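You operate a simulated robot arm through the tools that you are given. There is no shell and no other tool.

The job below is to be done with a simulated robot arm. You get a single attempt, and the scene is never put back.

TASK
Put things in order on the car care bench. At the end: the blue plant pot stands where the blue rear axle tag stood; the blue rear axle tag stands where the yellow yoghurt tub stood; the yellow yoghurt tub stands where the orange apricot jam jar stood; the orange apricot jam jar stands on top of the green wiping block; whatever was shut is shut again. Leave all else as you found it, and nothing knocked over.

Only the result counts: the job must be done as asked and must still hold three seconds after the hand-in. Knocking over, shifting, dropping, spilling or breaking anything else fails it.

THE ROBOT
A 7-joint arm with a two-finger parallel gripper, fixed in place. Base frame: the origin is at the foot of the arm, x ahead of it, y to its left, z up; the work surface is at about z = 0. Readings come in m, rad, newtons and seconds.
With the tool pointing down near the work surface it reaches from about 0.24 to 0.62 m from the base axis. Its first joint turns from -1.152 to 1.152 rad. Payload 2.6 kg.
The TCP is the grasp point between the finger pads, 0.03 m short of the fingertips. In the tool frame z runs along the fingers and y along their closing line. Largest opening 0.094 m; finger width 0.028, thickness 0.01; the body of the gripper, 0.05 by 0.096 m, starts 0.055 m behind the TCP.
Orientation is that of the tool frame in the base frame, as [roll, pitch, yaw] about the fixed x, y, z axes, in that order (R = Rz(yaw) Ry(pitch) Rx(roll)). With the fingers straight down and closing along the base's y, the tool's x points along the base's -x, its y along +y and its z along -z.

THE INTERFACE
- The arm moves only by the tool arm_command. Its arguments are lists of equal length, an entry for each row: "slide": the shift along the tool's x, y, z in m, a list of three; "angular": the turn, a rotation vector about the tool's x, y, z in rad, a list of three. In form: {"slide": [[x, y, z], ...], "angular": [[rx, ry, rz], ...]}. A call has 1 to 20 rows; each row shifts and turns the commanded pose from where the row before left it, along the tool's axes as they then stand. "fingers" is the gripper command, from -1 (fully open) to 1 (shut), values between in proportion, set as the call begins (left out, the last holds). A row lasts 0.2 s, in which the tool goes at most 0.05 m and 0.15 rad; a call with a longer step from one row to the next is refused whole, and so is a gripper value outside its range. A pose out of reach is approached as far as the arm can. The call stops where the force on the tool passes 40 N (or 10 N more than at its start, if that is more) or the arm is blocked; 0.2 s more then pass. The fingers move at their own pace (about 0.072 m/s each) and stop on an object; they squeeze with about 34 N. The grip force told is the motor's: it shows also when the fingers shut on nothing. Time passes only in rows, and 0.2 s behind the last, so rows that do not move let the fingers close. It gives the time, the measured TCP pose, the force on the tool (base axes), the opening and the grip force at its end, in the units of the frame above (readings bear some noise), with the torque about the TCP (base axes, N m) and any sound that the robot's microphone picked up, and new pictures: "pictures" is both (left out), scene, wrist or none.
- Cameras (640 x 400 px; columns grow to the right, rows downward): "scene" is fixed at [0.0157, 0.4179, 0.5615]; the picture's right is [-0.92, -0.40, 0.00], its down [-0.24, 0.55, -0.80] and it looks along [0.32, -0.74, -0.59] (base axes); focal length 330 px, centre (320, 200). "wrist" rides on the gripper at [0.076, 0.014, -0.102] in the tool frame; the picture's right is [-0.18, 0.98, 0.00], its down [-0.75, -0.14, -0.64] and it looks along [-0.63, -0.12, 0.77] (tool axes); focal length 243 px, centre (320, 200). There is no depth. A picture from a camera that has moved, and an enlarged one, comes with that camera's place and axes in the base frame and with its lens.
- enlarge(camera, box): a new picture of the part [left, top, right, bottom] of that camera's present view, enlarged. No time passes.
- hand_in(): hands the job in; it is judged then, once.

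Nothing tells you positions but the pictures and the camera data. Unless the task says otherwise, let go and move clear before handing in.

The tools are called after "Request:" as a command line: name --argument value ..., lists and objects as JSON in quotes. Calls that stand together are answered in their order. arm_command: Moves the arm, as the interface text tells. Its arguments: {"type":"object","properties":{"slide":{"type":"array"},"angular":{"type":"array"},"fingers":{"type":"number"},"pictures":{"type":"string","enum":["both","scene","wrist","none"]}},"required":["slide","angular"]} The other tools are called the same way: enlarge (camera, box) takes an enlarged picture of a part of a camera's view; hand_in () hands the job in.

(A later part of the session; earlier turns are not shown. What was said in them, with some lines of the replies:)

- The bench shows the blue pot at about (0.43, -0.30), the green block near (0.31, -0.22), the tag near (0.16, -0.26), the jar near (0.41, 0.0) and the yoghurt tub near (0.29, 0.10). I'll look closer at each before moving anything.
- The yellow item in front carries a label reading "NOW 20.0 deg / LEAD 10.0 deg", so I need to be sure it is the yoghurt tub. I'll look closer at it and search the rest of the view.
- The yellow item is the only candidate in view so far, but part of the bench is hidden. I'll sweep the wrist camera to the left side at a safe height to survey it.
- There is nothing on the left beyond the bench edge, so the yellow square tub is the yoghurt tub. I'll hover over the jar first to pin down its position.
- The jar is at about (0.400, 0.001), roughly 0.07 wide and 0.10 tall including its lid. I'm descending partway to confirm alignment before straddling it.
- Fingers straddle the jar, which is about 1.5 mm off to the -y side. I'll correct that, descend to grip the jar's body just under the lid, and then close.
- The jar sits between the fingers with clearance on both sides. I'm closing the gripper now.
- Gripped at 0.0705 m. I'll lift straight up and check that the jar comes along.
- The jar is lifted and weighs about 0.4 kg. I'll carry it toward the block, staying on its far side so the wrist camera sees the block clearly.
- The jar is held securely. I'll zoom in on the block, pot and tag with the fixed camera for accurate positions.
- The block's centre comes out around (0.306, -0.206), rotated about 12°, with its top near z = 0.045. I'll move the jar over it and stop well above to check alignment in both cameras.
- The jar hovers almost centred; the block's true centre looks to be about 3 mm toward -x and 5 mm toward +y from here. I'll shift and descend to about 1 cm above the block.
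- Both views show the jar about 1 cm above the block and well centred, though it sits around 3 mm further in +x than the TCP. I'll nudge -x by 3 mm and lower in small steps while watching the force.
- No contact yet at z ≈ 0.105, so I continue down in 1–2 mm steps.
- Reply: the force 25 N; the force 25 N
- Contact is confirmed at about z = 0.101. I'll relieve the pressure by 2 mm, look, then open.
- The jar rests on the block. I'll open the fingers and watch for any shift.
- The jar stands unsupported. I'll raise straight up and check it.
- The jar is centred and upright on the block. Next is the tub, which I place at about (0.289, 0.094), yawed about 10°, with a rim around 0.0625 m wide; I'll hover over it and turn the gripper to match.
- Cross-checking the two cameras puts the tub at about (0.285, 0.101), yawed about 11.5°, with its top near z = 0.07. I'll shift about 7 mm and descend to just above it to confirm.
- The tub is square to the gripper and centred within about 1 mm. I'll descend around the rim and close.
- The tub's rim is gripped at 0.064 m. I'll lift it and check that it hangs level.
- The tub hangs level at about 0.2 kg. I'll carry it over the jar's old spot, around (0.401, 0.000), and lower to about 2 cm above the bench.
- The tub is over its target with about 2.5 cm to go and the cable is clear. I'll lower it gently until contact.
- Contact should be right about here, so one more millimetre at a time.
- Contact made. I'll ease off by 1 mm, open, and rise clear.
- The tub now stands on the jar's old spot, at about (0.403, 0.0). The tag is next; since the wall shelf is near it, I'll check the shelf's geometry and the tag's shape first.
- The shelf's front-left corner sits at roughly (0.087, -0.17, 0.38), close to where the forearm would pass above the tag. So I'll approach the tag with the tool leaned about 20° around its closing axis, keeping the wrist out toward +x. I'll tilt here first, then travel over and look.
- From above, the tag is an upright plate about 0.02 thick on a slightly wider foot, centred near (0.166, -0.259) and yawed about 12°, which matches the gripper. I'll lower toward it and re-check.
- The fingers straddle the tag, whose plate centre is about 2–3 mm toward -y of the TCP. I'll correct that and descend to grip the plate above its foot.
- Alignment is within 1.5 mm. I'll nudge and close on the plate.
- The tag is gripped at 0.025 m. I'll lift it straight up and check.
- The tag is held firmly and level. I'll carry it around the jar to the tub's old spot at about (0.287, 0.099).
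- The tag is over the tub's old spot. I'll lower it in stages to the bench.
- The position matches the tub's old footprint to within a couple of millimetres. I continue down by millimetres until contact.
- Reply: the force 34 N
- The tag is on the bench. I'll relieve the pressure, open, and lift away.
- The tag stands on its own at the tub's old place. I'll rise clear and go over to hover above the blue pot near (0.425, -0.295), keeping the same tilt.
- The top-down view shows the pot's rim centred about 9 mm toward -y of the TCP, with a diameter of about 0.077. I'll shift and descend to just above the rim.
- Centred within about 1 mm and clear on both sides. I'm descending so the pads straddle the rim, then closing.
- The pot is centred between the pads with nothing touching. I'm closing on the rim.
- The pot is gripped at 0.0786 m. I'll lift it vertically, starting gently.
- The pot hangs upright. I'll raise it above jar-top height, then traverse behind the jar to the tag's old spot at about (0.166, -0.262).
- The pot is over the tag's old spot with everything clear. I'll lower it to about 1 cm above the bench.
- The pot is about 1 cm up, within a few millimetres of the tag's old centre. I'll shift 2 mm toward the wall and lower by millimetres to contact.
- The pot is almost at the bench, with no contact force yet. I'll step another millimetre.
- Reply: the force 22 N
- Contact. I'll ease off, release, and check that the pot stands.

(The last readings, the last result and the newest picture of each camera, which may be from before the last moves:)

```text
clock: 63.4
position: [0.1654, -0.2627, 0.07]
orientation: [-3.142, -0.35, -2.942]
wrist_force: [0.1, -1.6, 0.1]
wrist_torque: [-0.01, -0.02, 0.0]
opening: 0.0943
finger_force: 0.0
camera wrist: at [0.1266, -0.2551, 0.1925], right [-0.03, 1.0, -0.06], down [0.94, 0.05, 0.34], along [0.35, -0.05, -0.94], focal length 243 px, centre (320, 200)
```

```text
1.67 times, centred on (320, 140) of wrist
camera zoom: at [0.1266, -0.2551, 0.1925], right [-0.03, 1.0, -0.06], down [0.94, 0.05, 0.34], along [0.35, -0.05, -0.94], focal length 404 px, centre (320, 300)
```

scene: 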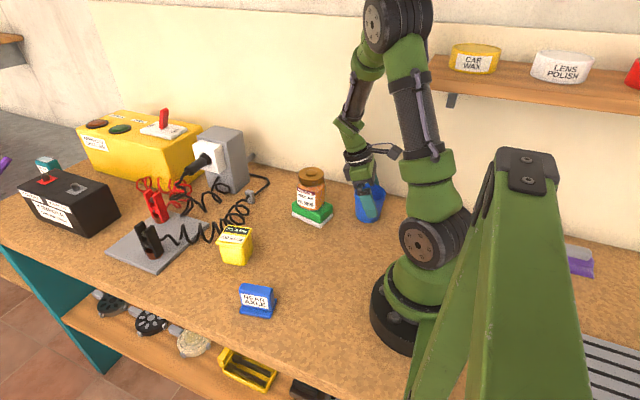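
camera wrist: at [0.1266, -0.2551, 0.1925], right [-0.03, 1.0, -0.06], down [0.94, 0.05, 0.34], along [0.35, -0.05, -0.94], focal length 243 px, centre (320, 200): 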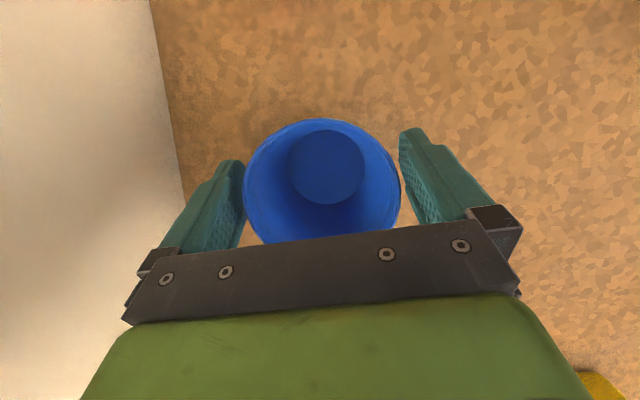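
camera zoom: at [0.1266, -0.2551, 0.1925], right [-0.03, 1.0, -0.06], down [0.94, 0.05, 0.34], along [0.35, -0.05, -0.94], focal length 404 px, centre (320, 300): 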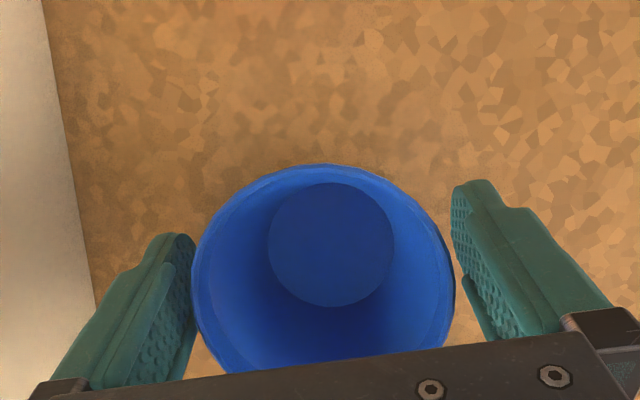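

The pot stands free on the bench. I'll rise straight up and inspect the final layout.

Request:
arm_command --slide '[[0.0034, 0.001, -0.0094], [0.0086, 0, -0.0235], [0.012, 0, -0.0329], [0.012, 0, -0.0329], [0.012, 0, -0.0329], [0, 0, 0]]' --angular '[[0, 0, 0], [0, 0, 0], [0, 0, 0], [0, 0, 0], [0, 0, 0], [0, 0, 0]]'

Request:
enlarge --camera "scene" --box '[280, 130, 440, 240]'

Request:
enlarge --camera "wrist" --box '[220, 20, 420, 220]'

```text
clock: 64.8
position: [0.1657, -0.2627, 0.2094]
orientation: [-3.141, -0.35, -2.94]
wrist_force: [0.1, 0.4, 0.5]
wrist_torque: [-0.01, -0.01, -0.03]
opening: 0.094
finger_force: 0.0
camera wrist: at [0.1259, -0.2556, 0.3332], right [-0.03, 1.0, -0.06], down [0.94, 0.05, 0.34], along [0.35, -0.05, -0.94], focal length 243 px, centre (320, 200)
```

scene: 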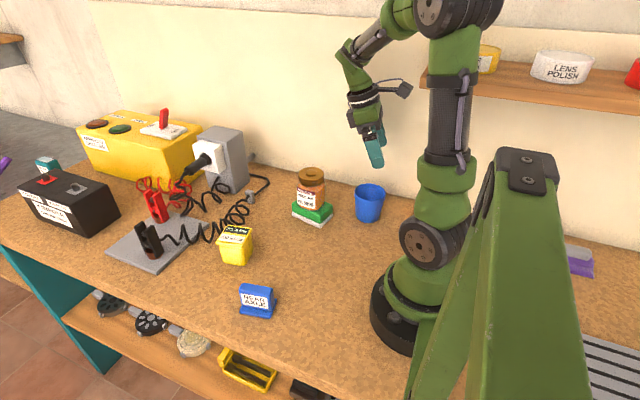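
wrist: 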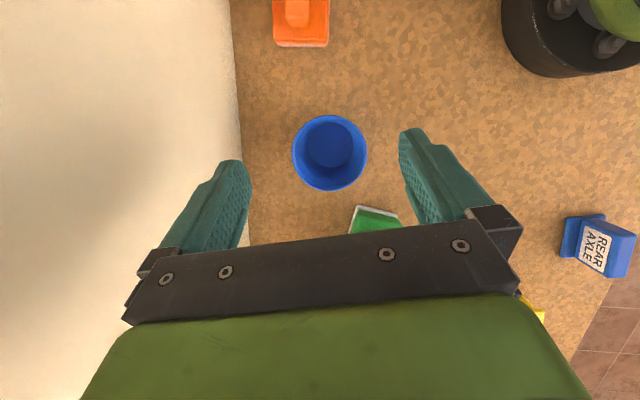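

```text
3.64 times, centred on (360, 185) of scene
camera zoom: at [0.0157, 0.4179, 0.5615], right [-0.92, -0.4, 0.0], down [-0.24, 0.55, -0.8], along [0.32, -0.74, -0.59], focal length 1202 px, centre (174, 254)
```

zoom: 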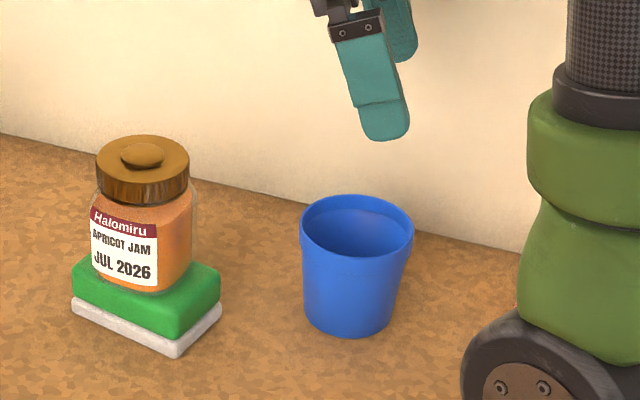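

```text
2.00 times, centred on (320, 120) of wrist
camera zoom: at [0.1259, -0.2556, 0.3332], right [-0.03, 1.0, -0.06], down [0.94, 0.05, 0.34], along [0.35, -0.05, -0.94], focal length 485 px, centre (320, 360)
```

zoom: 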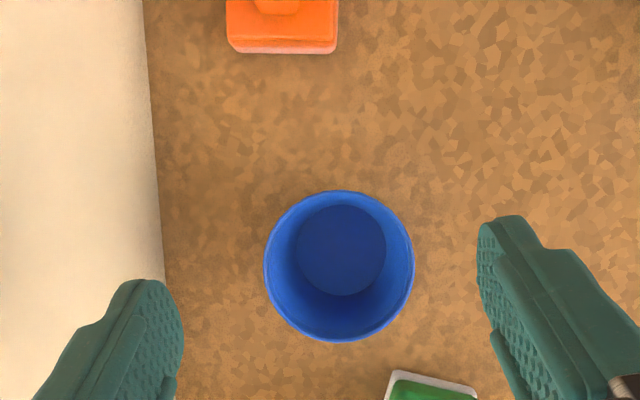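

All four items are where they should be: the pot sits at about (0.168, -0.262), within 3 mm of the tag's old centre. I'll retreat to a clear pose, straighten the tool, and do a final check of the scene.

Request:
arm_command --slide '[[0.01, 0, -0.0275], [-0.0252, 0.0244, -0.0199], [-0.0252, 0.0244, -0.0199], [-0.0252, 0.0244, -0.0199], [-0.0252, 0.0244, -0.0199], [-0.0252, 0.0244, -0.0199], [-0.0252, 0.0244, -0.0199], [0, 0, 0], [0, 0, 0], [0, 0, 0], [0, 0, 0]]' --angular '[[0, 0, 0], [0, 0, 0], [0, 0, 0], [0, 0, 0], [0, 0, 0], [0, 0, 0], [0, 0, 0], [0, -0.12, 0], [0, -0.12, 0], [0, -0.11, 0], [0, 0, 0]]'

Request:
enlarge --camera "scene" --box '[282, 185, 342, 235]'

Request:
enlarge --camera "scene" --box '[180, 140, 410, 330]'

Request:
enlarge --camera "scene" --box '[60, 90, 320, 280]'

```text
clock: 67.2
position: [0.3163, -0.0824, 0.2982]
orientation: [-3.142, 0.002, -2.942]
wrist_force: [-1.3, -0.5, 0.4]
wrist_torque: [-0.01, -0.01, 0.01]
opening: 0.0938
finger_force: 0.1
camera wrist: at [0.2381, -0.0823, 0.4021], right [-0.01, 1.0, 0.0], down [0.77, 0.01, 0.64], along [0.64, 0.01, -0.77], focal length 243 px, centre (320, 200)
```

scene: 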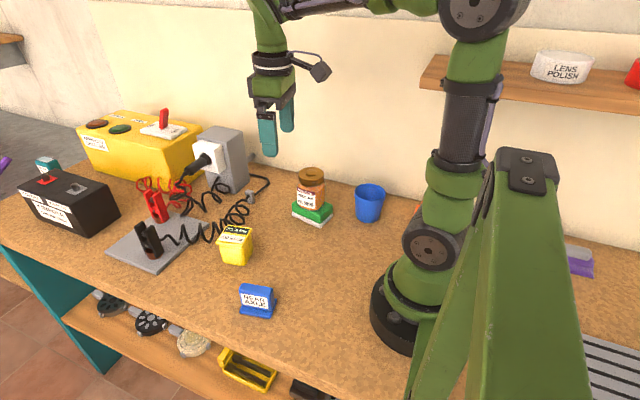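
wrist: 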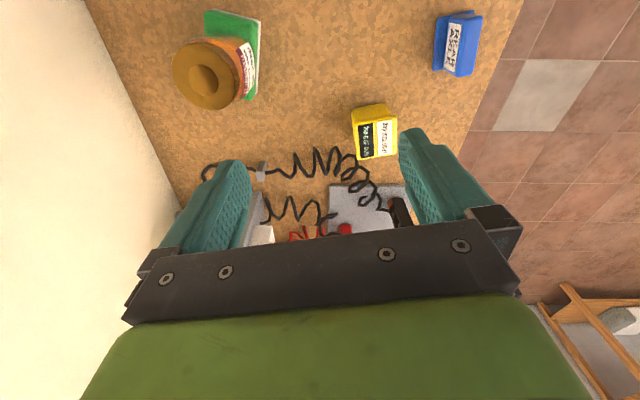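

```text
8.00 times, centred on (312, 210) of scene
camera zoom: at [0.0157, 0.4179, 0.5615], right [-0.92, -0.4, 0.0], down [-0.24, 0.55, -0.8], along [0.32, -0.74, -0.59], focal length 2644 px, centre (384, 120)
```

zoom: 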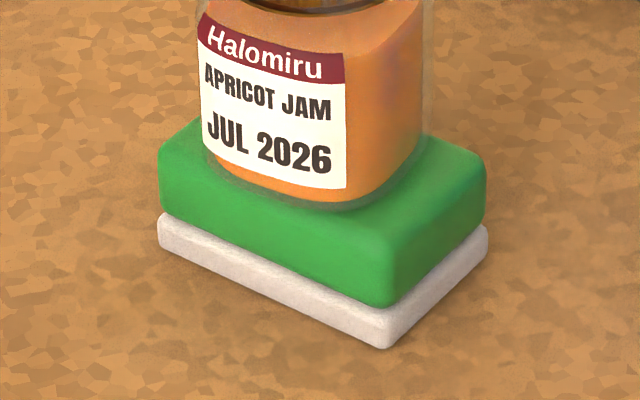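

```text
2.11 times, centred on (295, 235) of scene
camera zoom: at [0.0157, 0.4179, 0.5615], right [-0.92, -0.4, 0.0], down [-0.24, 0.55, -0.8], along [0.32, -0.74, -0.59], focal length 696 px, centre (373, 126)
```

zoom: 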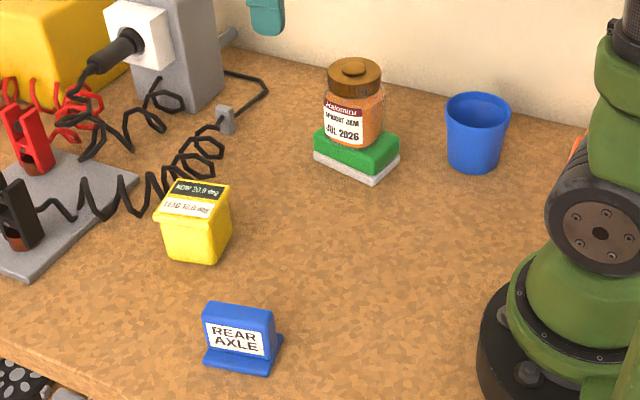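

```text
2.11 times, centred on (190, 185) of scene
camera zoom: at [0.0157, 0.4179, 0.5615], right [-0.92, -0.4, 0.0], down [-0.24, 0.55, -0.8], along [0.32, -0.74, -0.59], focal length 696 px, centre (594, 232)
```

zoom: 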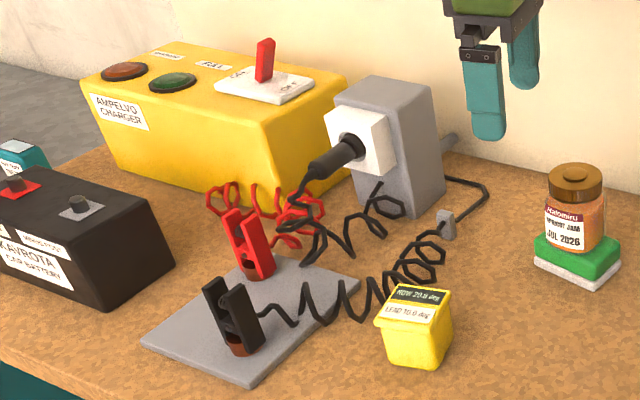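

Final check: the jar stands on the unmoved green block, the tub is on the jar's old spot, the tag is on the tub's old spot, and the pot is on the tag's old spot. The cables, clamps and everything else look as they did at the start. The gripper is empty and clear, so I'm handing in.

Request:
hand_in

```text
The job is handed in.
```

The job is handed in, and I haven't been told whether it passed. My last look before handing in showed everything upright and in place:

- **Blue plant pot:** stands where the rear axle tag stood, within about 3 mm by my estimate.
- **Blue rear axle tag:** stands where the yoghurt tub stood.
- **Yellow yoghurt tub:** stands where the apricot jam jar stood. I took it to be the square yellow container labelled "NOW 20.0 deg / LEAD 10.0 deg", as nothing else on the bench looked like a yoghurt tub.
- **Orange apricot jam jar:** stands roughly centred on the green wiping block, which did not move.

Nothing needed opening, so there was nothing to shut again. The cables, clamps and everything else in view looked as they did at the start. I let go of everything and moved the gripper clear before handing in.
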